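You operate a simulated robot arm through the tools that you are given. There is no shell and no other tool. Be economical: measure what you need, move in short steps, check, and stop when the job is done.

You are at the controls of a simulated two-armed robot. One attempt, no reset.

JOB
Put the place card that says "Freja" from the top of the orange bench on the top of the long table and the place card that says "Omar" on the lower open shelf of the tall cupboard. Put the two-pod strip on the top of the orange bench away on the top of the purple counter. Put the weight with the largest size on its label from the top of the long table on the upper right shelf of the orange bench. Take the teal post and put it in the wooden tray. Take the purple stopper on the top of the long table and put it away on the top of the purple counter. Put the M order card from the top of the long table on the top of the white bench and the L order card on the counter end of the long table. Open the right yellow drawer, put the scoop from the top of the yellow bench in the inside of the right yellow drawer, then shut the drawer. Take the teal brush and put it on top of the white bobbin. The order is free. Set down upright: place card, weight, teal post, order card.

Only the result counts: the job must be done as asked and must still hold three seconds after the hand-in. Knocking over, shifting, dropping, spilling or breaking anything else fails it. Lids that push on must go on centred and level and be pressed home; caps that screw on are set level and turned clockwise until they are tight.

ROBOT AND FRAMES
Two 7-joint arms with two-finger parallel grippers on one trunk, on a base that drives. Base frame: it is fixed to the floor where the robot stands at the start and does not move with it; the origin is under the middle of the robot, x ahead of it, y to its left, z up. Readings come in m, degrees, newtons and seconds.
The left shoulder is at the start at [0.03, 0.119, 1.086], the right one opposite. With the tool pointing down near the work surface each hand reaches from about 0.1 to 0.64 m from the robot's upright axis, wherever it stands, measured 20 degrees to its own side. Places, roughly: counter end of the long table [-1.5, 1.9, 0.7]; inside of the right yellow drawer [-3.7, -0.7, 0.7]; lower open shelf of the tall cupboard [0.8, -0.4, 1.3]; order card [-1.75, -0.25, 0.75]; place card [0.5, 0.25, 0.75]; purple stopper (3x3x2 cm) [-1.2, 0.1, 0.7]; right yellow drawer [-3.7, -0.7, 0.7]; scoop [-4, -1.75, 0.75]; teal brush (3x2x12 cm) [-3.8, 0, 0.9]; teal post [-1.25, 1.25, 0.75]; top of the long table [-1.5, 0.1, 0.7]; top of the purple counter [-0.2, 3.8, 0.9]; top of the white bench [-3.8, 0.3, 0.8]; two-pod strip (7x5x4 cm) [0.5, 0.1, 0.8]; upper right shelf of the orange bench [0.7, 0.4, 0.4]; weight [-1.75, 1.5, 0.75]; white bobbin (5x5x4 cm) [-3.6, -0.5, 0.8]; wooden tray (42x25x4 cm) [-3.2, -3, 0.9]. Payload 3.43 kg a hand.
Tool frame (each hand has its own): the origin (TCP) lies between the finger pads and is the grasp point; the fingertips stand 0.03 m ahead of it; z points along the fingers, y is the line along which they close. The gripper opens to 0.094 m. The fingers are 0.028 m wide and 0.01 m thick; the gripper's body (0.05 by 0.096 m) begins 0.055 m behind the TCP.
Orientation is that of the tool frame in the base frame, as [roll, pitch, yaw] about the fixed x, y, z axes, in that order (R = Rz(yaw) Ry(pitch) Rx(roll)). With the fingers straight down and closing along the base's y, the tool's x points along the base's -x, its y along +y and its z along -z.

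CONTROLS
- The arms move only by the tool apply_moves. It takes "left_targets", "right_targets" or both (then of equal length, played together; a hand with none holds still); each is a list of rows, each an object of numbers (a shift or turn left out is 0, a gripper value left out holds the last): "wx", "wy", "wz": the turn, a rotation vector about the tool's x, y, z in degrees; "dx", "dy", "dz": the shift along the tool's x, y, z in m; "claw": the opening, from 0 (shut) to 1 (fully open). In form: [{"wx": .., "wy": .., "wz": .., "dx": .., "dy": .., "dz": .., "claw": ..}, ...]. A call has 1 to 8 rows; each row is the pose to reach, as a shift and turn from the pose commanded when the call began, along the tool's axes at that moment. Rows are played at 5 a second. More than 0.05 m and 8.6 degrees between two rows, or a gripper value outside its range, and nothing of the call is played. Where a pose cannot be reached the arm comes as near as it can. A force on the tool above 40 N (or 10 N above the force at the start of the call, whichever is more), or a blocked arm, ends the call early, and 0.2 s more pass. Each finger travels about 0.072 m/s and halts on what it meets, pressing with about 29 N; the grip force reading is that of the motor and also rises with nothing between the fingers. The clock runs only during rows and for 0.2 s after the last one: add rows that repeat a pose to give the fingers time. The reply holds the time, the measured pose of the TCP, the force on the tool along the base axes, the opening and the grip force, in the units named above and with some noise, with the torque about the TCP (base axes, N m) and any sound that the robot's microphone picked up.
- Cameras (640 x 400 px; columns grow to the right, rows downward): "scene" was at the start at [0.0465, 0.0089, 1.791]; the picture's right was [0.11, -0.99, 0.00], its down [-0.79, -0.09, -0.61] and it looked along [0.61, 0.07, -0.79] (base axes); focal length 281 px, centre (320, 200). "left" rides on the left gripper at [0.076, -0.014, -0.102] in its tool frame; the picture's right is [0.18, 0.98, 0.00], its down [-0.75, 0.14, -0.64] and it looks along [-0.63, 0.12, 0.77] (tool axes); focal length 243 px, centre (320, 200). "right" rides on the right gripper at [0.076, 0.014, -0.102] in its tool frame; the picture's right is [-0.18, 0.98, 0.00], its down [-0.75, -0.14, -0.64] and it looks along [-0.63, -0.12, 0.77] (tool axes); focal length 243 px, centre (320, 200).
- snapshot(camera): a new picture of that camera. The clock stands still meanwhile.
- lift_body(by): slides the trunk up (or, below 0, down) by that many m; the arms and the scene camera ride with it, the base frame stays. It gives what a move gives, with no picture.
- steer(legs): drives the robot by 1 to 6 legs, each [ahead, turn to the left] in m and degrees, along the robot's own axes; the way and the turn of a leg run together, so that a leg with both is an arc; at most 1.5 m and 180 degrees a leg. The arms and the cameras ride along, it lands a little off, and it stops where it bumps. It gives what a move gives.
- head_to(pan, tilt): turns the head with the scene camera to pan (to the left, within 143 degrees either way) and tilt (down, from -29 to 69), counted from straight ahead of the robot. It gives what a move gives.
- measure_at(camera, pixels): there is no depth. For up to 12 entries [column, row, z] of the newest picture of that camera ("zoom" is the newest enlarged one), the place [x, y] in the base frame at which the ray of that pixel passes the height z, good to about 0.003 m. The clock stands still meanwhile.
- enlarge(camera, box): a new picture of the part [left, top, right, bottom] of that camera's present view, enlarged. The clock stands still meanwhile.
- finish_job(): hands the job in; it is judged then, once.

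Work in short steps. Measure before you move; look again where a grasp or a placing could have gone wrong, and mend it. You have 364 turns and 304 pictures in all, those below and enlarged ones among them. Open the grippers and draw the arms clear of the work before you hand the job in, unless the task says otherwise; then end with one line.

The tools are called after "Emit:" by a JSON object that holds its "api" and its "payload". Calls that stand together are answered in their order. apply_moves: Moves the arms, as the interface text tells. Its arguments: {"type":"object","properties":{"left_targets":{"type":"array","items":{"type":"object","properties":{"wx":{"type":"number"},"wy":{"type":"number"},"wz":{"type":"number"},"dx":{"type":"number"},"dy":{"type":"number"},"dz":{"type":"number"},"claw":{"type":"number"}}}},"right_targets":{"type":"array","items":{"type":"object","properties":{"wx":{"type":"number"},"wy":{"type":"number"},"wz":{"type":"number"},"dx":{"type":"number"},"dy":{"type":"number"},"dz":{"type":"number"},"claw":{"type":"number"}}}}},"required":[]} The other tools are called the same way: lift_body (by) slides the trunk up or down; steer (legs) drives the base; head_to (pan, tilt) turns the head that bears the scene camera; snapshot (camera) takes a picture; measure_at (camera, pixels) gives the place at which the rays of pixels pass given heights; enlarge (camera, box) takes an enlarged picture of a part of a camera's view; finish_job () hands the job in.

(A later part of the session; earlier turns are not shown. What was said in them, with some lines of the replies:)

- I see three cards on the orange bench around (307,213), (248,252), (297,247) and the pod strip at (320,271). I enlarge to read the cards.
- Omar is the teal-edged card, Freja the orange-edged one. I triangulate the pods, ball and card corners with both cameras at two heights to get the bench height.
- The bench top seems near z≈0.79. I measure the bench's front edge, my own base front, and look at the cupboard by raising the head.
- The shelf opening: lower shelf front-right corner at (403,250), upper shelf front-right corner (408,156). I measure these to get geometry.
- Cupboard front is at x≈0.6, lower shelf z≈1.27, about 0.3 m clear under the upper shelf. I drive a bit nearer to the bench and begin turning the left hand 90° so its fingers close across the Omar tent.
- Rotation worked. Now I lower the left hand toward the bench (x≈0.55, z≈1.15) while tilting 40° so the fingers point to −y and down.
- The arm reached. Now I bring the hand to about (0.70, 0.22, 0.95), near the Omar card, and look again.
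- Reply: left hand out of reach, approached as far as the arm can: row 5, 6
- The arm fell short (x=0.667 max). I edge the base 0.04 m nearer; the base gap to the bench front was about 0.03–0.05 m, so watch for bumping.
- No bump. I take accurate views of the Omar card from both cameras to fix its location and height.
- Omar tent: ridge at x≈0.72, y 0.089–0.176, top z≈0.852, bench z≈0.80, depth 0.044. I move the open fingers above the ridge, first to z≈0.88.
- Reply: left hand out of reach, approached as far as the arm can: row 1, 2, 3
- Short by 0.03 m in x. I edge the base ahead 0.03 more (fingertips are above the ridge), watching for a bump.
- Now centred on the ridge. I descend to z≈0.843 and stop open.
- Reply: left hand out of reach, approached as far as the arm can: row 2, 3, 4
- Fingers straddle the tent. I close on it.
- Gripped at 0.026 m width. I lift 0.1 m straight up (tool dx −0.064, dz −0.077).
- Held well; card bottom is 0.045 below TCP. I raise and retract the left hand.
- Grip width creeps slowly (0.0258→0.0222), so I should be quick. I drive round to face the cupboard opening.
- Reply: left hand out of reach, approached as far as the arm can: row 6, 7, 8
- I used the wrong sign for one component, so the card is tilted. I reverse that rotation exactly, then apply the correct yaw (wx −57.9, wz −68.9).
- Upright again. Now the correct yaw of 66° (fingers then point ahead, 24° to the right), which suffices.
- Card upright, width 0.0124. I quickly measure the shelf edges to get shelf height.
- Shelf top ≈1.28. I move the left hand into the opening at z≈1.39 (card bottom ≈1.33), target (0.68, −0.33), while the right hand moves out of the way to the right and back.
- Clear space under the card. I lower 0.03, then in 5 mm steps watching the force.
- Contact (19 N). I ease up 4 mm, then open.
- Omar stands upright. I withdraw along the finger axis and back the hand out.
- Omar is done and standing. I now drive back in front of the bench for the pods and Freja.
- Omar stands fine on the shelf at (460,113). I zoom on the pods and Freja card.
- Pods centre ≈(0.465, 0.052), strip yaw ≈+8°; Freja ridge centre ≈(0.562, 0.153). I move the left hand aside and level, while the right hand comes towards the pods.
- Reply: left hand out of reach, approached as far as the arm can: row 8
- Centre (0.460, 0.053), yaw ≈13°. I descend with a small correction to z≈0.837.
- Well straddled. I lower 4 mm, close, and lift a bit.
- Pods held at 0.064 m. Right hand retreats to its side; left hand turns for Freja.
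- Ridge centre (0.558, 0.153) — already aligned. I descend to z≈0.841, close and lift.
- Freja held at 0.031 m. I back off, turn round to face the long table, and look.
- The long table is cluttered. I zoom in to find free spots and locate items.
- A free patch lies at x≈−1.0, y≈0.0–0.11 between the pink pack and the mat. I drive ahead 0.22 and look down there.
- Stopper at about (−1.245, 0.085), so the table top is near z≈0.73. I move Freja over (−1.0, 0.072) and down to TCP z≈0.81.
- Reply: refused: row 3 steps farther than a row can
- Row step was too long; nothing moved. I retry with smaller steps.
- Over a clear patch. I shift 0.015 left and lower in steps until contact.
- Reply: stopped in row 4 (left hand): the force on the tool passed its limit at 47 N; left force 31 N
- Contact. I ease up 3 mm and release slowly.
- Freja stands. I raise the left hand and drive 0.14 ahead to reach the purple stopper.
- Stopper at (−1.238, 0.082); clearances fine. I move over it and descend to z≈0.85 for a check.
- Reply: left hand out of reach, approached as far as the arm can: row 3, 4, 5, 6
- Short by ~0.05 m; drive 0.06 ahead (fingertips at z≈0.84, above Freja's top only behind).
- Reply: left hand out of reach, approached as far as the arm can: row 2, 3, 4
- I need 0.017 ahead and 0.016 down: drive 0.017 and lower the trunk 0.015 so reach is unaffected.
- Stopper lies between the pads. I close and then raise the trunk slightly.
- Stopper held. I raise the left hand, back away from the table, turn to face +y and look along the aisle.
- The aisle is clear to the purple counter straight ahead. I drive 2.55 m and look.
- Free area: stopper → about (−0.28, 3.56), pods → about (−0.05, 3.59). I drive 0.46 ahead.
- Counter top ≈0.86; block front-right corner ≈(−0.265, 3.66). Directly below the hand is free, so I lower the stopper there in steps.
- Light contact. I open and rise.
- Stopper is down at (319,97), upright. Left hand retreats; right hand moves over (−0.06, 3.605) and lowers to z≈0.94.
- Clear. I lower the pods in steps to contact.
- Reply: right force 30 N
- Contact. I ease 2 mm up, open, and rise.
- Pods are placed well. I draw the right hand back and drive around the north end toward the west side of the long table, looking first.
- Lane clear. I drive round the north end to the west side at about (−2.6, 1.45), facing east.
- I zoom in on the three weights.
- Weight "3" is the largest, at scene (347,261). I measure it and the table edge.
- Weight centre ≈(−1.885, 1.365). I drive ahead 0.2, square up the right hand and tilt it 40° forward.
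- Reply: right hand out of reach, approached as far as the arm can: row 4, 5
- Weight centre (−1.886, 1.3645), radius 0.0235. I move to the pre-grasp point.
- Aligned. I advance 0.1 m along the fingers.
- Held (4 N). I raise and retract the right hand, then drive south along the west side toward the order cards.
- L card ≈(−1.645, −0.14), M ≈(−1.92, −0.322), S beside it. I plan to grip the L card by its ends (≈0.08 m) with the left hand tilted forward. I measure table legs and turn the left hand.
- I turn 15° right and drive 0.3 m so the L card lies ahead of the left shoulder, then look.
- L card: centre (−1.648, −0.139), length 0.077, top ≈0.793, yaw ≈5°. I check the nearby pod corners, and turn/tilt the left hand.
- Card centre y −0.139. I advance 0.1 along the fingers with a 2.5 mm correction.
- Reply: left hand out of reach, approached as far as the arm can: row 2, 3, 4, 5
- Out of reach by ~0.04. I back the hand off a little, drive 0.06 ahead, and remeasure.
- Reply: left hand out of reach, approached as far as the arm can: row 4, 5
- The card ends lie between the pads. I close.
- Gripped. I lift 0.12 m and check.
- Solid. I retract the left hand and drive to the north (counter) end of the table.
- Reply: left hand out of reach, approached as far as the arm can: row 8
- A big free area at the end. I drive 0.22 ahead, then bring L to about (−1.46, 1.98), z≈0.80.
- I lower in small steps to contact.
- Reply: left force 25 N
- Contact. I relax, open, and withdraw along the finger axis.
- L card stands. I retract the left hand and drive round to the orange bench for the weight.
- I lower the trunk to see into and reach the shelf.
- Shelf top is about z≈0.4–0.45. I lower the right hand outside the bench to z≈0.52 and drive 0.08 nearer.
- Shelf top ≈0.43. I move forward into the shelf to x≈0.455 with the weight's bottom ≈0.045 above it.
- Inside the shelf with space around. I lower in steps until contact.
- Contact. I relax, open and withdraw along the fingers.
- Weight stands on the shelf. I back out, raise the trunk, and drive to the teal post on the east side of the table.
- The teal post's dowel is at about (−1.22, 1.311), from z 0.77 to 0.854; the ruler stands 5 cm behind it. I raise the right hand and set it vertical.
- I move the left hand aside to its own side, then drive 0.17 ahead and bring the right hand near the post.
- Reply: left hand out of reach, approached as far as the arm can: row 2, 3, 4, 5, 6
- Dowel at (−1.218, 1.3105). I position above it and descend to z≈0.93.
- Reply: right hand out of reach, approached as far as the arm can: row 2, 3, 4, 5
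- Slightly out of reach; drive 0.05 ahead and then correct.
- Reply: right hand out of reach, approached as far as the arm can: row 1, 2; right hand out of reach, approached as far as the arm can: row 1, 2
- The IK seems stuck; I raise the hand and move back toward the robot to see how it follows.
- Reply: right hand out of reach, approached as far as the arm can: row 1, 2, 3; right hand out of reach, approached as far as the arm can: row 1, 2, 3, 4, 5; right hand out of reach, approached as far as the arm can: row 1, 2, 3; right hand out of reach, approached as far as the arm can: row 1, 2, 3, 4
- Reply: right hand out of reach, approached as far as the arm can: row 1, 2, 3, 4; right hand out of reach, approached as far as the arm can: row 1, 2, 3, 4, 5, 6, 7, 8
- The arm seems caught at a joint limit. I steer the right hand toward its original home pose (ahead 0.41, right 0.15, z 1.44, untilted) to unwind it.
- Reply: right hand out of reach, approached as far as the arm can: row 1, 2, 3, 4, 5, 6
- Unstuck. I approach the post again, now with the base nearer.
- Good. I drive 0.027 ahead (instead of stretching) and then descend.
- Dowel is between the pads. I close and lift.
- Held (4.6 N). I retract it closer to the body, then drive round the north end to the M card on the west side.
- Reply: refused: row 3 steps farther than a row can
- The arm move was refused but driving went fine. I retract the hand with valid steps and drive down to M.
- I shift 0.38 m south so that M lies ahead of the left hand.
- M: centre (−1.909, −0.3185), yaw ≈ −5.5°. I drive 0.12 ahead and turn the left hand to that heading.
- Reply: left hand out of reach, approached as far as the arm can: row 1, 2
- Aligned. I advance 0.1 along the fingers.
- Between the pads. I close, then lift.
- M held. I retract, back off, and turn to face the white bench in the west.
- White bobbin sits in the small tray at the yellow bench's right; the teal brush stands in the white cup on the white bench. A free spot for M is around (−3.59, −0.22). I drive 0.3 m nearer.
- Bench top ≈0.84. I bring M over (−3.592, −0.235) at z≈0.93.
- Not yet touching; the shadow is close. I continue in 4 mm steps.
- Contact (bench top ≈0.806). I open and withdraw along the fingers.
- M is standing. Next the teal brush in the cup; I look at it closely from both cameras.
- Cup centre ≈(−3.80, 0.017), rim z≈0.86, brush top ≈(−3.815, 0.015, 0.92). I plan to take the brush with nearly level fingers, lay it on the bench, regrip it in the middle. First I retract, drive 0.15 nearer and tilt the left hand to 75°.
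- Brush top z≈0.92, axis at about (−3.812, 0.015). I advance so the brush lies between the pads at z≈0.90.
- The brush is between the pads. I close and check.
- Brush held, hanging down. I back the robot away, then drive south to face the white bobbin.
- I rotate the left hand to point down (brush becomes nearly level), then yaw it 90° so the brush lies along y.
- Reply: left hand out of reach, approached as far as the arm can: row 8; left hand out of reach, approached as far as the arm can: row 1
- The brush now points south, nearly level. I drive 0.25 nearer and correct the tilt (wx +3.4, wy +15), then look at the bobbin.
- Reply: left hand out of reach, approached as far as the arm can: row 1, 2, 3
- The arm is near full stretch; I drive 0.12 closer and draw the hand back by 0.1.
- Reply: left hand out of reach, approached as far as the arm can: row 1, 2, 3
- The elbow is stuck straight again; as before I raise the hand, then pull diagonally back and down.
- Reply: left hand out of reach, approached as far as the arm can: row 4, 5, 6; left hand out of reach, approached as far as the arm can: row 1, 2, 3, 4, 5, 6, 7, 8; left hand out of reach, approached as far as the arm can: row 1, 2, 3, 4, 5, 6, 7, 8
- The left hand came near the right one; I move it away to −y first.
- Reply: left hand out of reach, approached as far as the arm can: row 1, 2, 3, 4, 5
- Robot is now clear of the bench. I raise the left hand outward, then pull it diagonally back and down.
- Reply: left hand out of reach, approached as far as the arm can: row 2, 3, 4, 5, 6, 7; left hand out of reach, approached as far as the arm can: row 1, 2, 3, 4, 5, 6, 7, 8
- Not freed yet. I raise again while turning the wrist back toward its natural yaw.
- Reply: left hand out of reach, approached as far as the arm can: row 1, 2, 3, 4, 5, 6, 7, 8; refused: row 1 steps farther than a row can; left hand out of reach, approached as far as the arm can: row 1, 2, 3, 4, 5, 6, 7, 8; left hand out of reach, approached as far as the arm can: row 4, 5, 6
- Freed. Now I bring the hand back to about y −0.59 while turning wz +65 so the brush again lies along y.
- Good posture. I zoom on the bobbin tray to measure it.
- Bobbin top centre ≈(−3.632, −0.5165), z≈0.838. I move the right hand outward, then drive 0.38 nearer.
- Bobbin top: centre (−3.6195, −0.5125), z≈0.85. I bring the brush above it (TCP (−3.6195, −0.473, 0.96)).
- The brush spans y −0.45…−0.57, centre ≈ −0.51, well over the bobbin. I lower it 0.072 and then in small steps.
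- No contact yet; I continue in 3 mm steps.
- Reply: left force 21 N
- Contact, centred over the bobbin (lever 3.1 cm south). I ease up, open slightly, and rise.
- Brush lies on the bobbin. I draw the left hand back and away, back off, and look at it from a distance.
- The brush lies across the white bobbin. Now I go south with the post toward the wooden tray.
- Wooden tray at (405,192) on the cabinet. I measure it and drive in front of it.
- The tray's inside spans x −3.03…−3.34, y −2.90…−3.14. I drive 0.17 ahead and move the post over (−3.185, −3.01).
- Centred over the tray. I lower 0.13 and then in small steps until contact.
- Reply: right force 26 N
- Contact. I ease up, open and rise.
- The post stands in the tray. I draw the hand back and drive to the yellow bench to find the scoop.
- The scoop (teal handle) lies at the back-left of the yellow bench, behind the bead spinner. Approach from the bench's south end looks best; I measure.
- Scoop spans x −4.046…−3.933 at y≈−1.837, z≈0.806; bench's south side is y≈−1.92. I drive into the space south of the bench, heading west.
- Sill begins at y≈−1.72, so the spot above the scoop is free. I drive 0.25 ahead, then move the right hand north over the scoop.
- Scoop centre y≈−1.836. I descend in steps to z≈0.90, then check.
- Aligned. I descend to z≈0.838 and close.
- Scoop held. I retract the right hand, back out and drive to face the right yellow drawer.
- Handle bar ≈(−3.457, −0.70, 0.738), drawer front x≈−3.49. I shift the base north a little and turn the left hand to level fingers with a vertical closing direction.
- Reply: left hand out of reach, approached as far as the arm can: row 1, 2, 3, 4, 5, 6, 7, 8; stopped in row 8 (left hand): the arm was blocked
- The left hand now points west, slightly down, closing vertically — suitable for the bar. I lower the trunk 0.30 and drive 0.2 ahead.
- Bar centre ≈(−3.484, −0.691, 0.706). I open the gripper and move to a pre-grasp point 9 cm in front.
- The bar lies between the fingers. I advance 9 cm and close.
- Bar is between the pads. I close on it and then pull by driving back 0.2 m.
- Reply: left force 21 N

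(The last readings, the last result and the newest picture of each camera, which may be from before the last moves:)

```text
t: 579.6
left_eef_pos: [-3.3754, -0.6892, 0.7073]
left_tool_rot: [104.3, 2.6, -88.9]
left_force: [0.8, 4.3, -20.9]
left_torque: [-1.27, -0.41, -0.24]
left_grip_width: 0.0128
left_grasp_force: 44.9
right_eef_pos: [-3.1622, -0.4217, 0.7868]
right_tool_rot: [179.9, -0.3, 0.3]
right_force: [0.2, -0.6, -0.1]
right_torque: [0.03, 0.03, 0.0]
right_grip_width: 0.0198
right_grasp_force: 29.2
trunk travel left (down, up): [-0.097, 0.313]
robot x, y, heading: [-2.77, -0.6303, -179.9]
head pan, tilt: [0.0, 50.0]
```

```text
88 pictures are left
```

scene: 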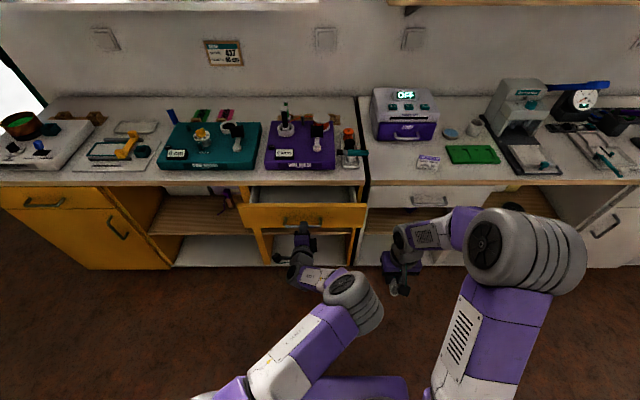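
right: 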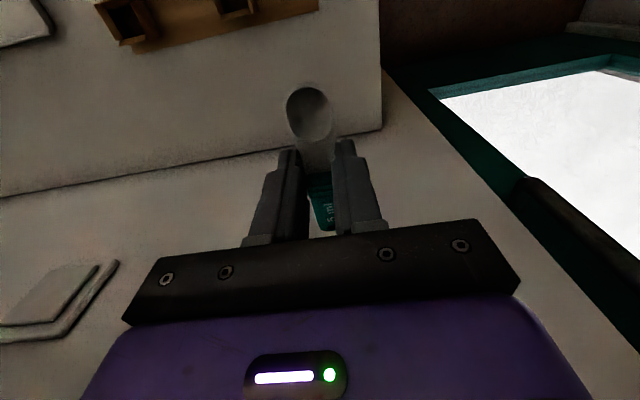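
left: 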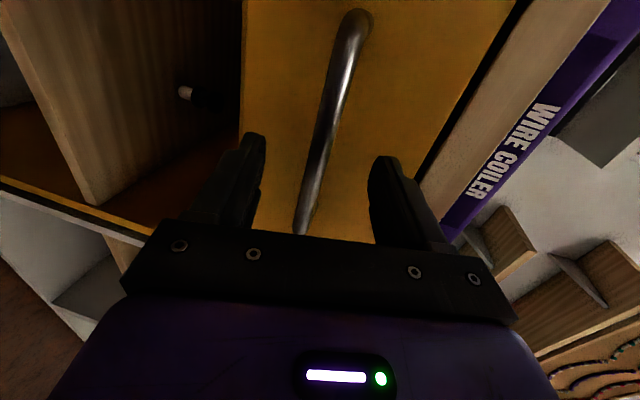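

The drawer opens. I pull another 0.1 m.

Emit:
{"api": "steer", "payload": {"legs": [[-0.1, 0]]}}

Emit:
{"api": "snapshot", "payload": {"camera": "scene"}}

```text
t: 580.7
left_eef_pos: [-3.2762, -0.6876, 0.7058]
left_tool_rot: [104.3, 2.6, -89.0]
left_force: [0.3, -0.3, -6.8]
left_torque: [-1.27, -0.13, -0.23]
left_grip_width: 0.0131
left_grasp_force: 44.6
right_eef_pos: [-3.0632, -0.4205, 0.7873]
right_tool_rot: [179.9, -0.2, 0.5]
right_force: [-0.1, -0.5, 0.2]
right_torque: [0.0, 0.01, 0.02]
right_grip_width: 0.0199
right_grasp_force: 29.2
trunk travel left (down, up): [-0.097, 0.313]
robot x, y, heading: [-2.6679, -0.6279, 180.0]
head pan, tilt: [0.0, 50.0]
```

```text
87 pictures are left
```

scene: 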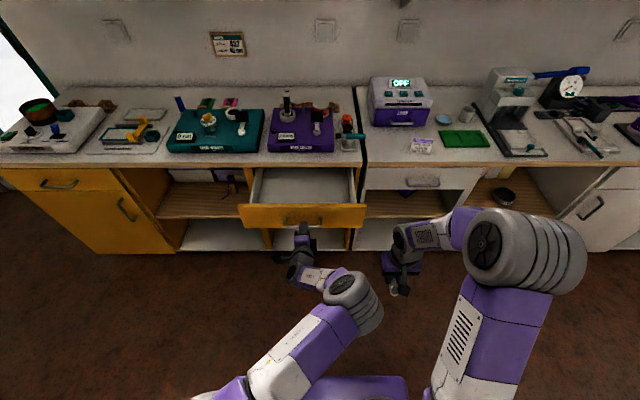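

Opened 0.2 m. I release the handle, draw the left hand back, lift the right hand, and drive closer to place the scoop.

Emit:
{"api": "apply_moves", "payload": {"left_targets": [{"claw": 0.3}, {"claw": 0.7}, {"claw": 0.7}, {"dz": -0.04}, {"dz": -0.08}, {"dz": -0.12}], "right_targets": [{"dz": -0.02}, {"dz": -0.05}, {"dz": -0.08}, {"dz": -0.11}, {"dz": -0.14}, {"dz": -0.16}]}}

Emit:
{"api": "apply_moves", "payload": {"left_targets": [{"dx": 0.04, "dz": -0.02}, {"dx": 0.08, "dz": -0.05}, {"dx": 0.12, "dz": -0.08}]}}

Emit:
{"api": "snapshot", "payload": {"camera": "scene"}}

```text
t: 582.1
left_eef_pos: [-3.1593, -0.6882, 0.7344]
left_tool_rot: [104.3, 2.5, -89.0]
left_force: [-0.1, 0.1, -1.1]
left_torque: [-0.01, 0.0, -0.01]
left_grip_width: 0.0656
left_grasp_force: 0.1
right_eef_pos: [-3.0629, -0.4196, 0.9478]
right_tool_rot: [179.9, -0.3, 0.5]
right_force: [1.0, 0.2, 0.5]
right_torque: [0.02, 0.01, 0.01]
right_grip_width: 0.0198
right_grasp_force: 28.3
trunk travel left (down, up): [-0.097, 0.313]
robot x, y, heading: [-2.6685, -0.633, 179.8]
head pan, tilt: [0.0, 50.0]
```

```text
t: 582.9
left_eef_pos: [-3.0787, -0.8075, 0.7496]
left_tool_rot: [104.3, 2.5, -89.0]
left_force: [-0.1, -0.2, -0.2]
left_torque: [0.03, -0.01, 0.02]
left_grip_width: 0.066
left_grasp_force: 0.1
right_eef_pos: [-3.0626, -0.4208, 0.9457]
right_tool_rot: [179.9, -0.3, 0.5]
right_force: [-0.1, 0.1, 0.1]
right_torque: [-0.03, 0.01, -0.01]
right_grip_width: 0.0199
right_grasp_force: 29.4
trunk travel left (down, up): [-0.097, 0.313]
robot x, y, heading: [-2.6688, -0.63, 180.0]
head pan, tilt: [0.0, 50.0]
```

```text
86 pictures are left
```

scene: 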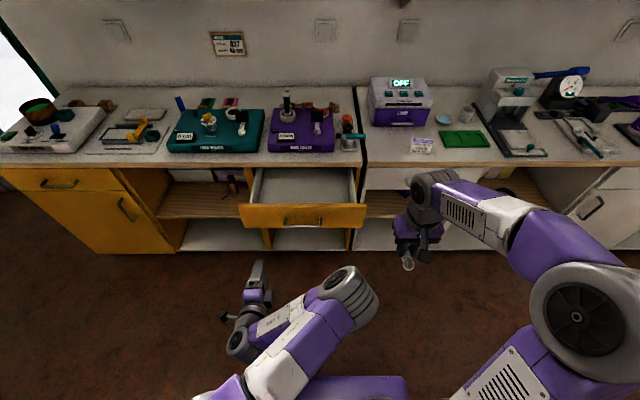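

Emit:
{"api": "measure_at", "payload": {"camera": "scene", "pixels": [[240, 205, 0.78], [366, 203, 0.78], [255, 201, 0.67], [350, 200, 0.67], [255, 170, 0.78], [355, 168, 0.78], [300, 195, 0.67]]}}

Emit:
{"api": "apply_moves", "payload": {"left_targets": [{"dz": -0.03, "dx": 0.02}, {"dz": -0.06, "dx": 0.04}]}}

Emit:
{"api": "steer", "payload": {"legs": [[0.18, 0]]}}

Emit:
{"api": "snapshot", "payload": {"camera": "scene"}}

```text
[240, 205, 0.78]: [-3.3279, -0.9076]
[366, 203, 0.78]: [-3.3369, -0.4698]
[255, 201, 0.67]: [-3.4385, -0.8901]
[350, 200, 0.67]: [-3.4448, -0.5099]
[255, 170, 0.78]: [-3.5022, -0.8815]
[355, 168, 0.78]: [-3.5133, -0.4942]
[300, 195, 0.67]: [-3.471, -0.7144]
```

```text
t: 583.5
left_eef_pos: [-3.0418, -0.8534, 0.7341]
left_tool_rot: [103.9, 2.7, -89.2]
left_force: [0.5, -0.8, -0.6]
left_torque: [0.03, 0.01, 0.0]
left_grip_width: 0.066
left_grasp_force: 0.0
left hand out of reach, approached as far as the arm can: row 1, 2
right_eef_pos: [-3.063, -0.4203, 0.9477]
right_tool_rot: [180.0, -0.2, 0.4]
right_force: [-0.5, 0.3, -0.4]
right_torque: [0.03, 0.0, 0.05]
right_grip_width: 0.0196
right_grasp_force: 29.2
trunk travel left (down, up): [-0.097, 0.313]
robot x, y, heading: [-2.6719, -0.6335, 180.0]
head pan, tilt: [0.0, 50.0]
```

```text
t: 585.0
left_eef_pos: [-3.2214, -0.8523, 0.7333]
left_tool_rot: [104.1, 2.5, -89.3]
left_force: [0.2, -0.4, 0.5]
left_torque: [-0.02, 0.03, -0.01]
left_grip_width: 0.0657
left_grasp_force: 0.1
right_eef_pos: [-3.2432, -0.4186, 0.9479]
right_tool_rot: [179.8, -0.4, 0.2]
right_force: [-0.2, -0.3, -0.1]
right_torque: [-0.05, -0.06, 0.02]
right_grip_width: 0.0198
right_grasp_force: 29.1
trunk travel left (down, up): [-0.097, 0.313]
robot x, y, heading: [-2.852, -0.6301, 180.1]
head pan, tilt: [0.0, 50.0]
```

```text
85 pictures are left
```

scene: 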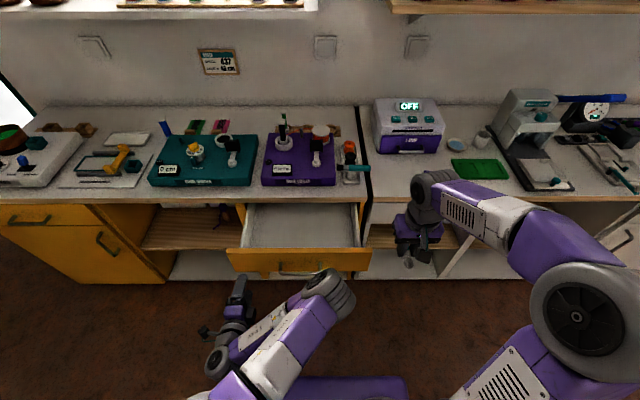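

I move the right hand over the open drawer at (−3.41, −0.575), staying high.

Emit:
{"api": "apply_moves", "payload": {"right_targets": [{"dx": -0.03, "dy": 0.025, "dz": -0.01}, {"dx": -0.06, "dy": 0.055, "dz": -0.01}, {"dx": -0.095, "dy": 0.085, "dz": -0.01}, {"dx": -0.13, "dy": 0.12, "dz": 0.0}, {"dx": -0.167, "dy": 0.15, "dz": 0.0}]}}

Emit:
{"api": "snapshot", "payload": {"camera": "right"}}

Emit:
{"api": "snapshot", "payload": {"camera": "scene"}}

```text
refused: row 4 steps farther than a row can; nothing moved
```

```text
84 pictures are left
```

right: 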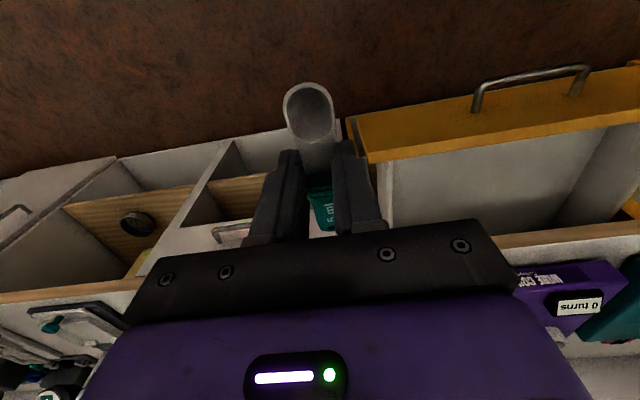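

```text
83 pictures are left
```

scene: 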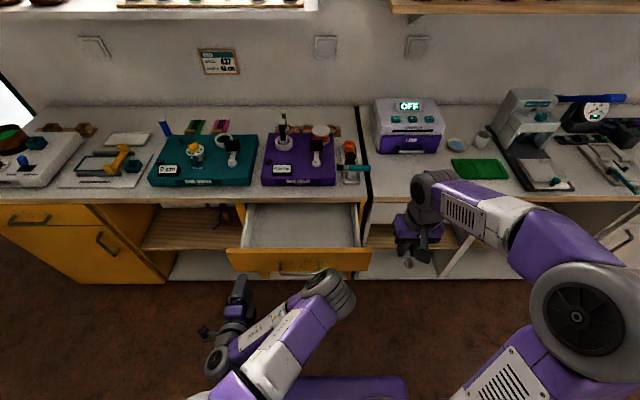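

Emit:
{"api": "apply_moves", "payload": {"right_targets": [{"dx": -0.028, "dy": 0.025, "dz": -0.01}, {"dx": -0.056, "dy": 0.05, "dz": -0.01}, {"dx": -0.084, "dy": 0.076, "dz": -0.01}, {"dx": -0.112, "dy": 0.1, "dz": -0.005}, {"dx": -0.14, "dy": 0.126, "dz": 0.0}, {"dx": -0.165, "dy": 0.15, "dz": 0.005}]}}

Emit:
{"api": "snapshot", "payload": {"camera": "right"}}

Emit:
{"api": "snapshot", "payload": {"camera": "scene"}}

```text
t: 586.4
left_eef_pos: [-3.2223, -0.8538, 0.7345]
left_tool_rot: [103.9, 2.6, -89.3]
left_force: [-0.2, 0.1, 0.4]
left_torque: [-0.01, -0.02, 0.0]
left_grip_width: 0.0659
left_grasp_force: 0.0
right_eef_pos: [-3.4076, -0.5713, 0.942]
right_tool_rot: [-180.0, -0.2, 0.3]
right_force: [0.5, -0.4, -0.6]
right_torque: [-0.03, 0.0, -0.01]
right_grip_width: 0.0198
right_grasp_force: 28.5
trunk travel left (down, up): [-0.097, 0.313]
robot x, y, heading: [-2.8482, -0.6346, 179.7]
head pan, tilt: [0.0, 50.0]
```

```text
82 pictures are left
```

right: 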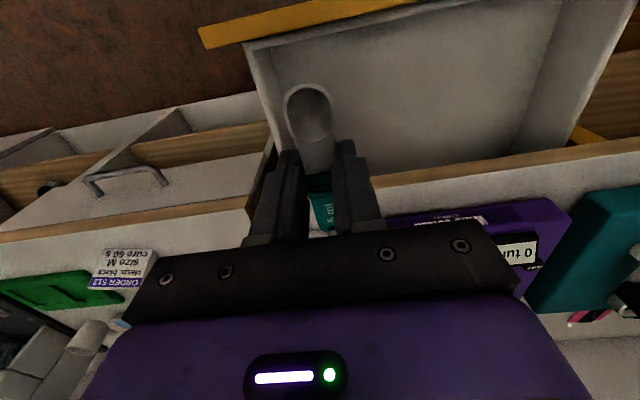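

```text
81 pictures are left
```

scene: 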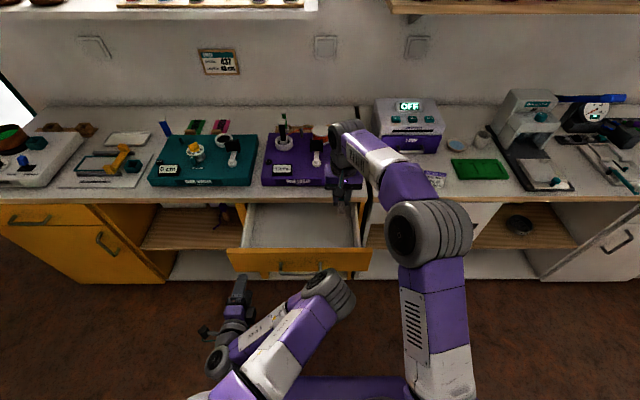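

Above the drawer. I shift 0.045 further inside in y and descend to z≈0.76.

Emit:
{"api": "apply_moves", "payload": {"right_targets": [{"dy": 0.03, "dz": 0.02}, {"dy": 0.045, "dz": 0.055}, {"dy": 0.045, "dz": 0.095}, {"dy": 0.045, "dz": 0.135}, {"dy": 0.045, "dz": 0.175}]}}

Emit:
{"api": "snapshot", "payload": {"camera": "right"}}

Emit:
{"api": "enlarge", "payload": {"camera": "scene", "box": [220, 180, 400, 290]}}

```text
t: 587.6
left_eef_pos: [-3.2212, -0.8526, 0.7344]
left_tool_rot: [104.0, 2.6, -89.4]
left_force: [-0.3, 0.7, 0.6]
left_torque: [0.03, 0.01, -0.01]
left_grip_width: 0.066
left_grasp_force: 0.0
right_eef_pos: [-3.405, -0.615, 0.7702]
right_tool_rot: [179.8, 0.1, 0.3]
right_force: [-0.2, 0.7, 14.5]
right_torque: [-0.04, -0.63, 0.05]
right_grip_width: 0.0201
right_grasp_force: 28.3
trunk travel left (down, up): [-0.097, 0.313]
robot x, y, heading: [-2.8509, -0.631, 180.0]
head pan, tilt: [0.0, 50.0]
```

```text
80 pictures are left
```

right: 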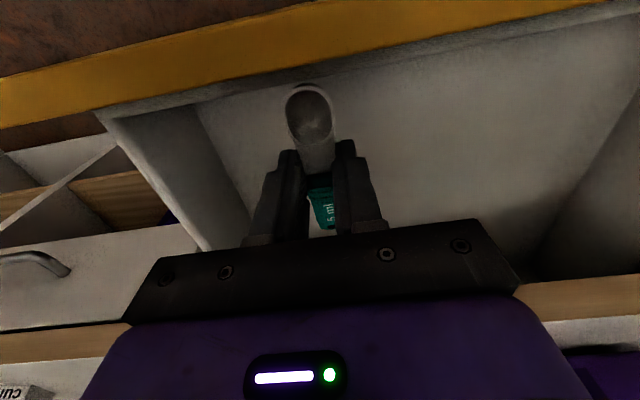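

```text
3.56 times, centred on (310, 235) of scene
```

zoom: 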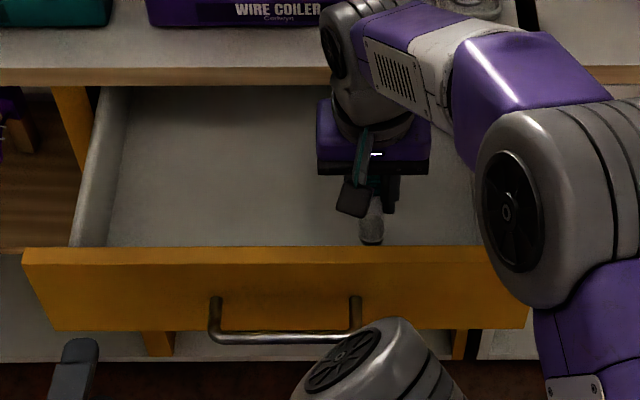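

Contact felt at the bowl end (4.3 cm east). I raise 1.5 cm, shift 1 cm west and lower again to tell floor from front wall.

Emit:
{"api": "apply_moves", "payload": {"right_targets": [{"dz": -0.015}, {"dx": -0.012, "dz": -0.015}, {"dx": -0.012, "dz": -0.003}, {"dx": -0.012, "dz": 0.003}]}}

```text
t: 588.6
left_eef_pos: [-3.2224, -0.8524, 0.7332]
left_tool_rot: [103.9, 2.6, -89.2]
left_force: [0.0, 0.1, -0.4]
left_torque: [-0.06, 0.03, -0.01]
left_grip_width: 0.066
left_grasp_force: 0.1
right_eef_pos: [-3.4172, -0.6146, 0.7635]
right_tool_rot: [179.9, -0.3, 0.3]
right_force: [0.0, 0.1, 0.3]
right_torque: [0.03, 0.0, 0.0]
right_grip_width: 0.0204
right_grasp_force: 29.4
trunk travel left (down, up): [-0.097, 0.313]
robot x, y, heading: [-2.8461, -0.6306, 179.5]
head pan, tilt: [0.0, 50.0]
```

No contact now, so it was the front wall. I continue down.

Emit:
{"api": "apply_moves", "payload": {"right_targets": [{"dz": 0.01}, {"dz": 0.02}, {"dz": 0.028}]}}

Emit:
{"api": "snapshot", "payload": {"camera": "right"}}

```text
t: 589.4
left_eef_pos: [-3.2214, -0.8526, 0.7335]
left_tool_rot: [103.9, 2.5, -89.2]
left_force: [-0.1, -0.2, 0.4]
left_torque: [0.0, 0.0, 0.01]
left_grip_width: 0.0659
left_grasp_force: 0.0
right_eef_pos: [-3.4182, -0.6155, 0.7367]
right_tool_rot: [179.9, -0.2, 0.3]
right_force: [0.4, -0.7, -0.2]
right_torque: [0.0, -0.04, -0.03]
right_grip_width: 0.02
right_grasp_force: 29.0
trunk travel left (down, up): [-0.097, 0.313]
robot x, y, heading: [-2.8499, -0.6324, 180.1]
head pan, tilt: [0.0, 50.0]
```

```text
78 pictures are left
```

right: 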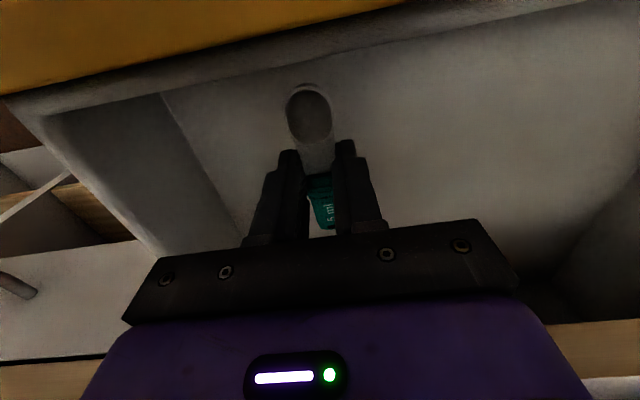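

Emit:
{"api": "apply_moves", "payload": {"right_targets": [{"dz": 0.005}, {"dz": 0.01}]}}

```text
t: 590.0
left_eef_pos: [-3.2224, -0.8531, 0.7337]
left_tool_rot: [103.9, 2.5, -89.2]
left_force: [-0.2, 0.1, 0.4]
left_torque: [-0.02, 0.02, -0.02]
left_grip_width: 0.0658
left_grasp_force: 0.1
right_eef_pos: [-3.4186, -0.615, 0.7274]
right_tool_rot: [-180.0, -0.2, 0.4]
right_force: [0.6, -0.1, -0.7]
right_torque: [0.03, -0.02, -0.01]
right_grip_width: 0.02
right_grasp_force: 29.1
trunk travel left (down, up): [-0.097, 0.313]
robot x, y, heading: [-2.8521, -0.6341, 180.0]
head pan, tilt: [0.0, 50.0]
```

Emit:
{"api": "apply_moves", "payload": {"right_targets": [{"dz": 0.004}, {"dz": 0.008}]}}

Emit:
{"api": "enlarge", "payload": {"camera": "scene", "box": [260, 190, 400, 290]}}

```text
t: 590.6
left_eef_pos: [-3.2224, -0.852, 0.7337]
left_tool_rot: [103.9, 2.5, -89.2]
left_force: [-0.3, 0.5, -0.5]
left_torque: [-0.01, 0.01, 0.01]
left_grip_width: 0.0659
left_grasp_force: 0.1
right_eef_pos: [-3.418, -0.6144, 0.7175]
right_tool_rot: [179.9, -0.2, 0.3]
right_force: [0.3, 0.7, 0.0]
right_torque: [0.0, 0.02, -0.01]
right_grip_width: 0.02
right_grasp_force: 29.1
trunk travel left (down, up): [-0.097, 0.313]
robot x, y, heading: [-2.8483, -0.6309, 179.9]
head pan, tilt: [0.0, 50.0]
```

```text
4.00 times, centred on (330, 240) of scene
```

zoom: 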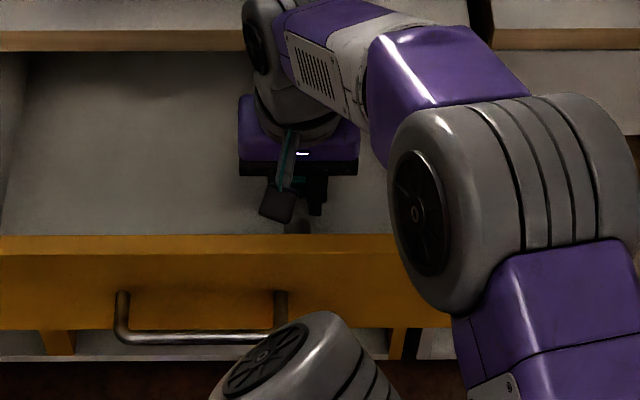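

Emit:
{"api": "apply_moves", "payload": {"right_targets": [{"dz": 0.004}, {"dz": 0.008}]}}

```text
t: 591.2
left_eef_pos: [-3.2223, -0.8529, 0.7333]
left_tool_rot: [103.9, 2.6, -89.2]
left_force: [-0.6, 0.0, 1.0]
left_torque: [-0.01, -0.04, 0.0]
left_grip_width: 0.0661
left_grasp_force: 0.1
right_eef_pos: [-3.4188, -0.6156, 0.7096]
right_tool_rot: [180.0, -0.3, 0.3]
right_force: [0.8, -0.5, -0.1]
right_torque: [-0.02, 0.01, 0.01]
right_grip_width: 0.02
right_grasp_force: 29.4
trunk travel left (down, up): [-0.097, 0.313]
robot x, y, heading: [-2.8532, -0.6331, 179.9]
head pan, tilt: [0.0, 50.0]
```

No floor yet; I shift 1.7 cm west so the camera clears the drawer front, then lower further.

Emit:
{"api": "apply_moves", "payload": {"right_targets": [{"dx": -0.017}, {"dx": -0.017, "dz": 0.008}, {"dx": -0.017, "dz": 0.015}]}}

```text
t: 592.0
left_eef_pos: [-3.2216, -0.8535, 0.7341]
left_tool_rot: [104.0, 2.5, -89.3]
left_force: [-0.5, 0.3, 0.4]
left_torque: [0.0, 0.0, 0.02]
left_grip_width: 0.0661
left_grasp_force: 0.0
right_eef_pos: [-3.4356, -0.615, 0.6969]
right_tool_rot: [179.9, 0.0, 0.4]
right_force: [0.0, 0.2, 5.1]
right_torque: [0.01, 0.28, 0.04]
right_grip_width: 0.0202
right_grasp_force: 29.2
trunk travel left (down, up): [-0.097, 0.313]
robot x, y, heading: [-2.8471, -0.6322, 180.0]
head pan, tilt: [0.0, 50.0]
```

Contact again; the scoop must be within about 1–2 cm of the floor. I ease 2 mm up and release gently.

Emit:
{"api": "apply_moves", "payload": {"right_targets": [{"dz": -0.002}, {"dz": -0.002, "claw": 0.22}, {"dz": -0.002, "claw": 0.3}, {"dz": -0.002, "claw": 0.4}, {"dz": -0.002, "claw": 0.45}]}}

Emit:
{"api": "snapshot", "payload": {"camera": "right"}}

```text
t: 593.2
left_eef_pos: [-3.2224, -0.8526, 0.7336]
left_tool_rot: [103.9, 2.5, -89.2]
left_force: [-0.4, 0.5, -1.2]
left_torque: [0.01, -0.04, 0.01]
left_grip_width: 0.0655
left_grasp_force: 0.0
right_eef_pos: [-3.4351, -0.6155, 0.6972]
right_tool_rot: [179.8, -0.3, 0.2]
right_force: [-0.8, -0.8, 0.8]
right_torque: [0.01, -0.03, -0.02]
right_grip_width: 0.0422
right_grasp_force: 0.1
trunk travel left (down, up): [-0.097, 0.313]
robot x, y, heading: [-2.8539, -0.6331, 180.3]
head pan, tilt: [0.0, 50.0]
```

```text
76 pictures are left
```

right: 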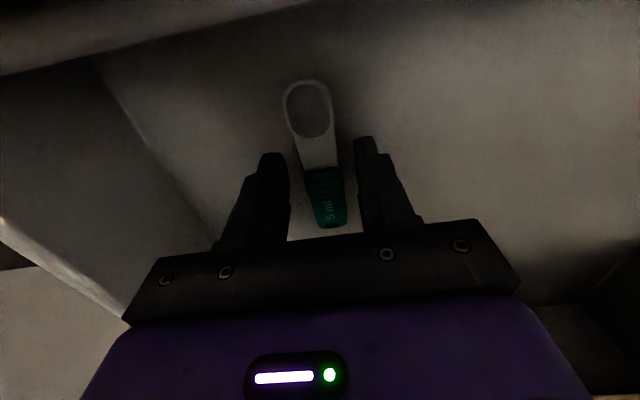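

The scoop lies in the drawer. I raise the right hand straight out and draw it aside.

Emit:
{"api": "apply_moves", "payload": {"right_targets": [{"dz": -0.03}, {"dz": -0.07}, {"dz": -0.11}, {"dz": -0.155}, {"dz": -0.2}, {"dz": -0.245}]}}

Emit:
{"api": "apply_moves", "payload": {"right_targets": [{"dx": 0.03, "dy": -0.03}, {"dx": 0.06, "dy": -0.06}, {"dx": 0.09, "dy": -0.09}, {"dx": 0.12, "dy": -0.12}, {"dx": 0.15, "dy": -0.15}, {"dx": 0.18, "dy": -0.18}]}}

Emit:
{"api": "snapshot", "payload": {"camera": "scene"}}

```text
t: 594.6
left_eef_pos: [-3.2225, -0.8536, 0.7336]
left_tool_rot: [103.9, 2.6, -89.2]
left_force: [-0.2, 0.1, -0.2]
left_torque: [-0.02, 0.01, 0.01]
left_grip_width: 0.0659
left_grasp_force: 0.1
right_eef_pos: [-3.4364, -0.6146, 0.9436]
right_tool_rot: [179.9, -0.1, 0.3]
right_force: [-0.2, -0.5, -0.4]
right_torque: [0.01, -0.04, 0.01]
right_grip_width: 0.0425
right_grasp_force: 0.0
trunk travel left (down, up): [-0.097, 0.313]
robot x, y, heading: [-2.8497, -0.6328, 179.9]
head pan, tilt: [0.0, 50.0]
```

```text
t: 596.0
left_eef_pos: [-3.2224, -0.8524, 0.7325]
left_tool_rot: [103.9, 2.6, -89.1]
left_force: [-0.2, 0.4, -0.5]
left_torque: [0.04, 0.02, -0.01]
left_grip_width: 0.0658
left_grasp_force: 0.0
right_eef_pos: [-3.2566, -0.4319, 0.9427]
right_tool_rot: [179.9, -0.2, 0.4]
right_force: [-0.1, 0.9, -0.5]
right_torque: [0.01, 0.0, 0.0]
right_grip_width: 0.0423
right_grasp_force: 0.0
trunk travel left (down, up): [-0.097, 0.313]
robot x, y, heading: [-2.8523, -0.6336, 179.9]
head pan, tilt: [0.0, 50.0]
```

```text
75 pictures are left
```

scene: 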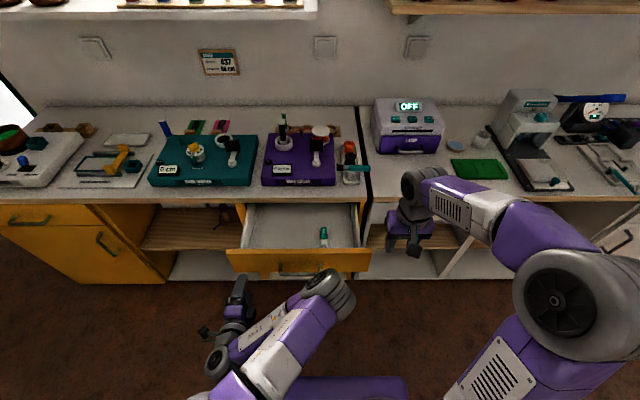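

The scoop is in the drawer. I back off 0.12, bring the left hand before the handle again to re-grip and push it shut.

Emit:
{"api": "steer", "payload": {"legs": [[-0.12, 0]]}}

Emit:
{"api": "apply_moves", "payload": {"left_targets": [{"dx": -0.033, "dy": 0.0018, "dz": 0.017}, {"dx": -0.066, "dy": 0.0036, "dz": 0.035}, {"dx": -0.099, "dy": 0.0053, "dz": 0.052}, {"dx": -0.132, "dy": 0.0071, "dz": 0.07}, {"dx": -0.1655, "dy": 0.0089, "dz": 0.087}]}}

Emit:
{"api": "snapshot", "payload": {"camera": "left"}}

```text
t: 597.3
left_eef_pos: [-3.1023, -0.8541, 0.7346]
left_tool_rot: [103.8, 2.6, -89.3]
left_force: [-0.1, -1.1, -0.4]
left_torque: [0.0, 0.0, 0.03]
left_grip_width: 0.0659
left_grasp_force: 0.0
right_eef_pos: [-3.1369, -0.4328, 0.9431]
right_tool_rot: [179.9, -0.1, 0.3]
right_force: [-1.0, 0.8, 0.0]
right_torque: [-0.01, 0.01, -0.01]
right_grip_width: 0.0423
right_grasp_force: 0.1
trunk travel left (down, up): [-0.097, 0.313]
robot x, y, heading: [-2.7321, -0.6296, 179.6]
head pan, tilt: [0.0, 50.0]
```

```text
t: 598.5
left_eef_pos: [-3.1917, -0.6874, 0.7293]
left_tool_rot: [104.1, 2.5, -89.2]
left_force: [0.8, -0.2, 0.9]
left_torque: [0.0, 0.0, -0.01]
left_grip_width: 0.0659
left_grasp_force: 0.0
right_eef_pos: [-3.1369, -0.4325, 0.9424]
right_tool_rot: [180.0, -0.2, 0.3]
right_force: [-1.1, 0.2, -0.2]
right_torque: [-0.03, -0.01, 0.0]
right_grip_width: 0.0423
right_grasp_force: 0.1
trunk travel left (down, up): [-0.097, 0.313]
robot x, y, heading: [-2.7297, -0.6317, 180.1]
head pan, tilt: [0.0, 50.0]
```

```text
74 pictures are left
```

left: 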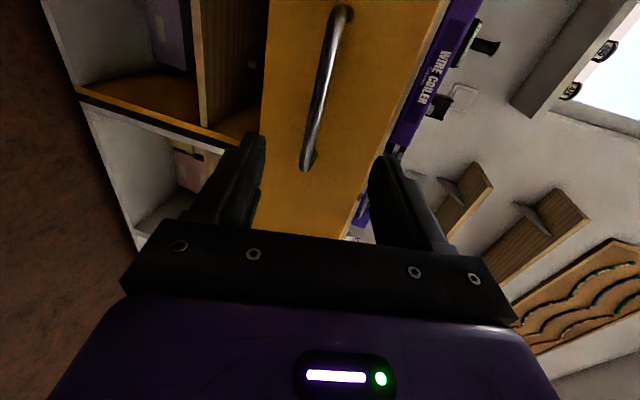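

Same view as before the first grip. I advance 0.088 and grip the bar.

Emit:
{"api": "apply_moves", "payload": {"left_targets": [{"dz": 0.035}, {"dz": 0.065}, {"dz": 0.086}, {"dz": 0.086, "claw": 0.4}, {"dz": 0.086, "claw": 0.2}, {"dz": 0.086, "claw": 0.0}, {"dz": 0.086, "claw": 0.0}]}}

Emit:
{"api": "steer", "payload": {"legs": [[0.1, 0]]}}

Emit:
{"api": "steer", "payload": {"legs": [[0.095, 0]]}}

Emit:
{"api": "snapshot", "payload": {"camera": "scene"}}

```text
t: 600.1
left_eef_pos: [-3.2741, -0.6875, 0.7059]
left_tool_rot: [104.3, 2.3, -89.3]
left_force: [2.0, 2.8, -18.7]
left_torque: [-1.32, -0.32, -0.32]
left_grip_width: 0.0128
left_grasp_force: 45.4
right_eef_pos: [-3.1392, -0.4343, 0.9416]
right_tool_rot: [179.9, -0.3, 0.3]
right_force: [-0.7, -0.2, 0.1]
right_torque: [0.0, 0.0, -0.03]
right_grip_width: 0.0422
right_grasp_force: 0.1
trunk travel left (down, up): [-0.097, 0.313]
robot x, y, heading: [-2.7316, -0.6299, 179.9]
head pan, tilt: [0.0, 50.0]
```

```text
t: 601.2
left_eef_pos: [-3.3737, -0.6885, 0.7052]
left_tool_rot: [104.4, 2.4, -89.2]
left_force: [0.4, 1.7, -26.5]
left_torque: [-1.17, -0.45, -0.76]
left_grip_width: 0.0127
left_grasp_force: 44.9
right_eef_pos: [-3.2401, -0.4332, 0.9409]
right_tool_rot: [179.8, -0.4, 0.3]
right_force: [-0.1, 0.6, -0.6]
right_torque: [0.0, 0.06, 0.02]
right_grip_width: 0.0424
right_grasp_force: 0.0
trunk travel left (down, up): [-0.097, 0.313]
robot x, y, heading: [-2.8272, -0.6317, 180.1]
head pan, tilt: [0.0, 50.0]
```

```text
t: 602.4
left_eef_pos: [-3.4688, -0.6882, 0.7041]
left_tool_rot: [104.4, 2.5, -89.0]
left_force: [-4.9, -2.6, -12.8]
left_torque: [-1.18, -0.2, -0.51]
left_grip_width: 0.0125
left_grasp_force: 45.0
right_eef_pos: [-3.3342, -0.4334, 0.943]
right_tool_rot: [180.0, -0.4, 0.3]
right_force: [-1.1, -0.9, 0.2]
right_torque: [0.02, 0.01, 0.02]
right_grip_width: 0.0422
right_grasp_force: 0.1
trunk travel left (down, up): [-0.097, 0.313]
robot x, y, heading: [-2.9249, -0.6325, 179.8]
head pan, tilt: [0.0, 50.0]
```

```text
73 pictures are left
```

scene: 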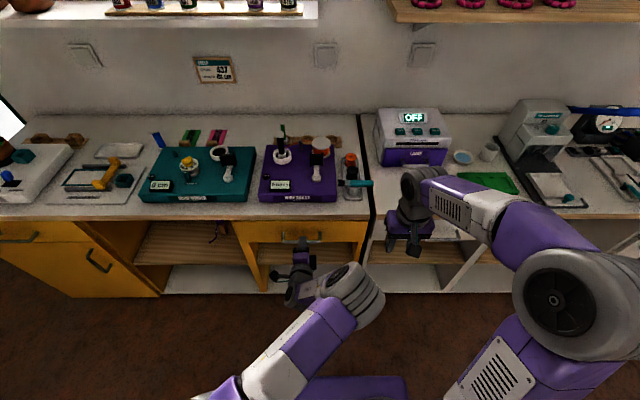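

Nearly shut (−3.4688 vs −3.4733 originally). I push 1 cm more with the arm.

Emit:
{"api": "apply_moves", "payload": {"left_targets": [{"dz": 0.004}, {"dz": 0.008}, {"dz": 0.012}]}}

Emit:
{"api": "snapshot", "payload": {"camera": "left"}}

```text
t: 603.1
left_eef_pos: [-3.4747, -0.6874, 0.7049]
left_tool_rot: [104.2, 2.4, -89.0]
left_force: [35.6, 0.5, 15.6]
left_torque: [-1.25, 0.11, -0.32]
left_grip_width: 0.0129
left_grasp_force: 45.4
right_eef_pos: [-3.3284, -0.4325, 0.943]
right_tool_rot: [179.8, 0.0, 0.4]
right_force: [-0.2, 0.9, -0.2]
right_torque: [-0.01, 0.02, -0.01]
right_grip_width: 0.0426
right_grasp_force: 0.0
trunk travel left (down, up): [-0.097, 0.313]
robot x, y, heading: [-2.9215, -0.6314, 180.1]
head pan, tilt: [0.0, 50.0]
```

```text
72 pictures are left
```

left: 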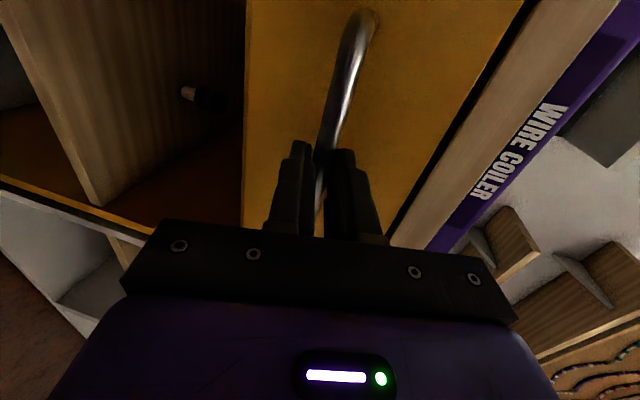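

Fully shut (35 N reaction). I open the gripper and withdraw.

Emit:
{"api": "apply_moves", "payload": {"left_targets": [{"claw": 0.3}, {"claw": 0.7}, {"claw": 0.7}, {"dz": -0.04}, {"dz": -0.08}, {"dz": -0.12}]}}

Emit:
{"api": "steer", "payload": {"legs": [[-0.3, 0]]}}

Emit:
{"api": "lift_body", "payload": {"by": 0.3}}

Emit:
{"api": "snapshot", "payload": {"camera": "scene"}}

```text
t: 604.5
left_eef_pos: [-3.3614, -0.6885, 0.7338]
left_tool_rot: [104.3, 2.4, -89.1]
left_force: [0.8, -1.0, -0.5]
left_torque: [-0.01, 0.02, 0.02]
left_grip_width: 0.0657
left_grasp_force: 0.0
right_eef_pos: [-3.3316, -0.4333, 0.9426]
right_tool_rot: [179.9, -0.2, 0.3]
right_force: [-1.0, 0.4, -0.5]
right_torque: [-0.01, 0.01, 0.02]
right_grip_width: 0.0424
right_grasp_force: 0.1
trunk travel left (down, up): [-0.097, 0.313]
robot x, y, heading: [-2.9249, -0.629, 180.0]
head pan, tilt: [0.0, 50.0]
```

```text
t: 606.6
left_eef_pos: [-3.0639, -0.6884, 0.7343]
left_tool_rot: [104.3, 2.4, -89.2]
left_force: [-0.2, -0.6, -0.2]
left_torque: [0.01, 0.01, 0.02]
left_grip_width: 0.0658
left_grasp_force: 0.0
right_eef_pos: [-3.034, -0.4338, 0.9431]
right_tool_rot: [179.9, -0.2, 0.3]
right_force: [-0.2, 0.1, -0.9]
right_torque: [-0.02, 0.03, 0.0]
right_grip_width: 0.0422
right_grasp_force: 0.2
trunk travel left (down, up): [-0.097, 0.313]
robot x, y, heading: [-2.6273, -0.6304, 179.8]
head pan, tilt: [0.0, 50.0]
```

```text
t: 609.6
left_eef_pos: [-3.0635, -0.6878, 1.0324]
left_tool_rot: [104.3, 2.4, -89.2]
left_force: [-0.3, -0.1, 1.0]
left_torque: [0.04, 0.0, -0.02]
left_grip_width: 0.0655
left_grasp_force: 0.0
right_eef_pos: [-3.0338, -0.4339, 1.2426]
right_tool_rot: [180.0, -0.2, 0.3]
right_force: [0.4, 0.5, 0.5]
right_torque: [-0.01, 0.01, -0.01]
right_grip_width: 0.0422
right_grasp_force: 0.1
trunk travel left (down, up): [-0.397, 0.013]
robot x, y, heading: [-2.6273, -0.6346, 179.7]
head pan, tilt: [0.0, 50.0]
```

```text
71 pictures are left
```

scene: 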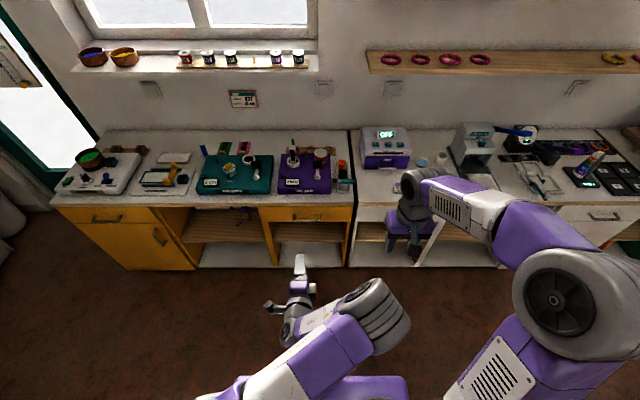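

Drawer shut. I check the brush on the bobbin and the M card once more.

Emit:
{"api": "enlarge", "payload": {"camera": "scene", "box": [270, 140, 380, 230]}}

Emit:
{"api": "enlarge", "payload": {"camera": "scene", "box": [360, 150, 480, 240]}}

```text
4.44 times, centred on (325, 185) of scene
```

zoom: 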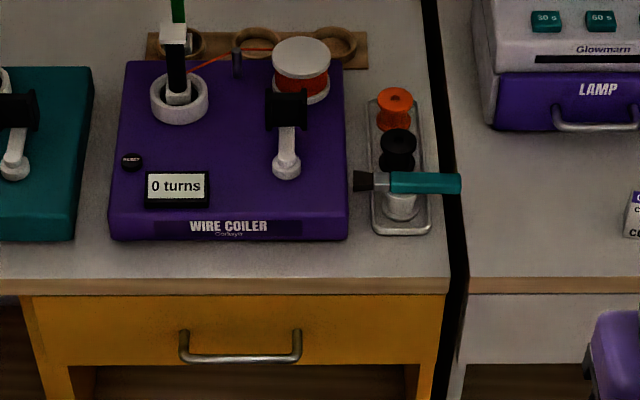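

```text
4.44 times, centred on (420, 195) of scene
```

zoom: 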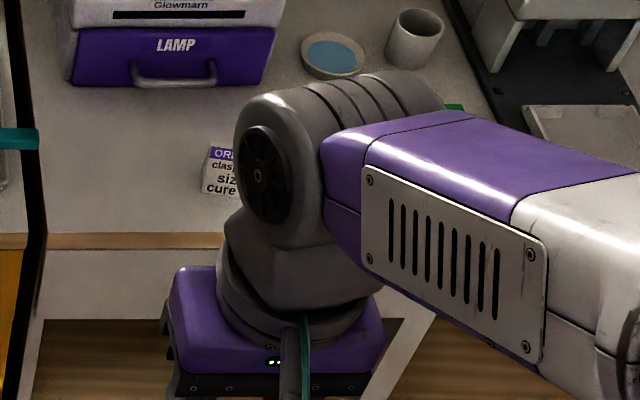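

All ten placements are done, the hands are empty and clear of the work. I hand in.

Emit:
{"api": "finish_job", "payload": {}}

```text
The job is handed in.
```

I placed every item you listed, shut the right yellow drawer on the scoop, and handed the job in with both grippers open and clear. I saw each item in place when I set it down, but I did not go back to recheck the ones on the long table, purple counter, orange bench and wooden tray before handing in.
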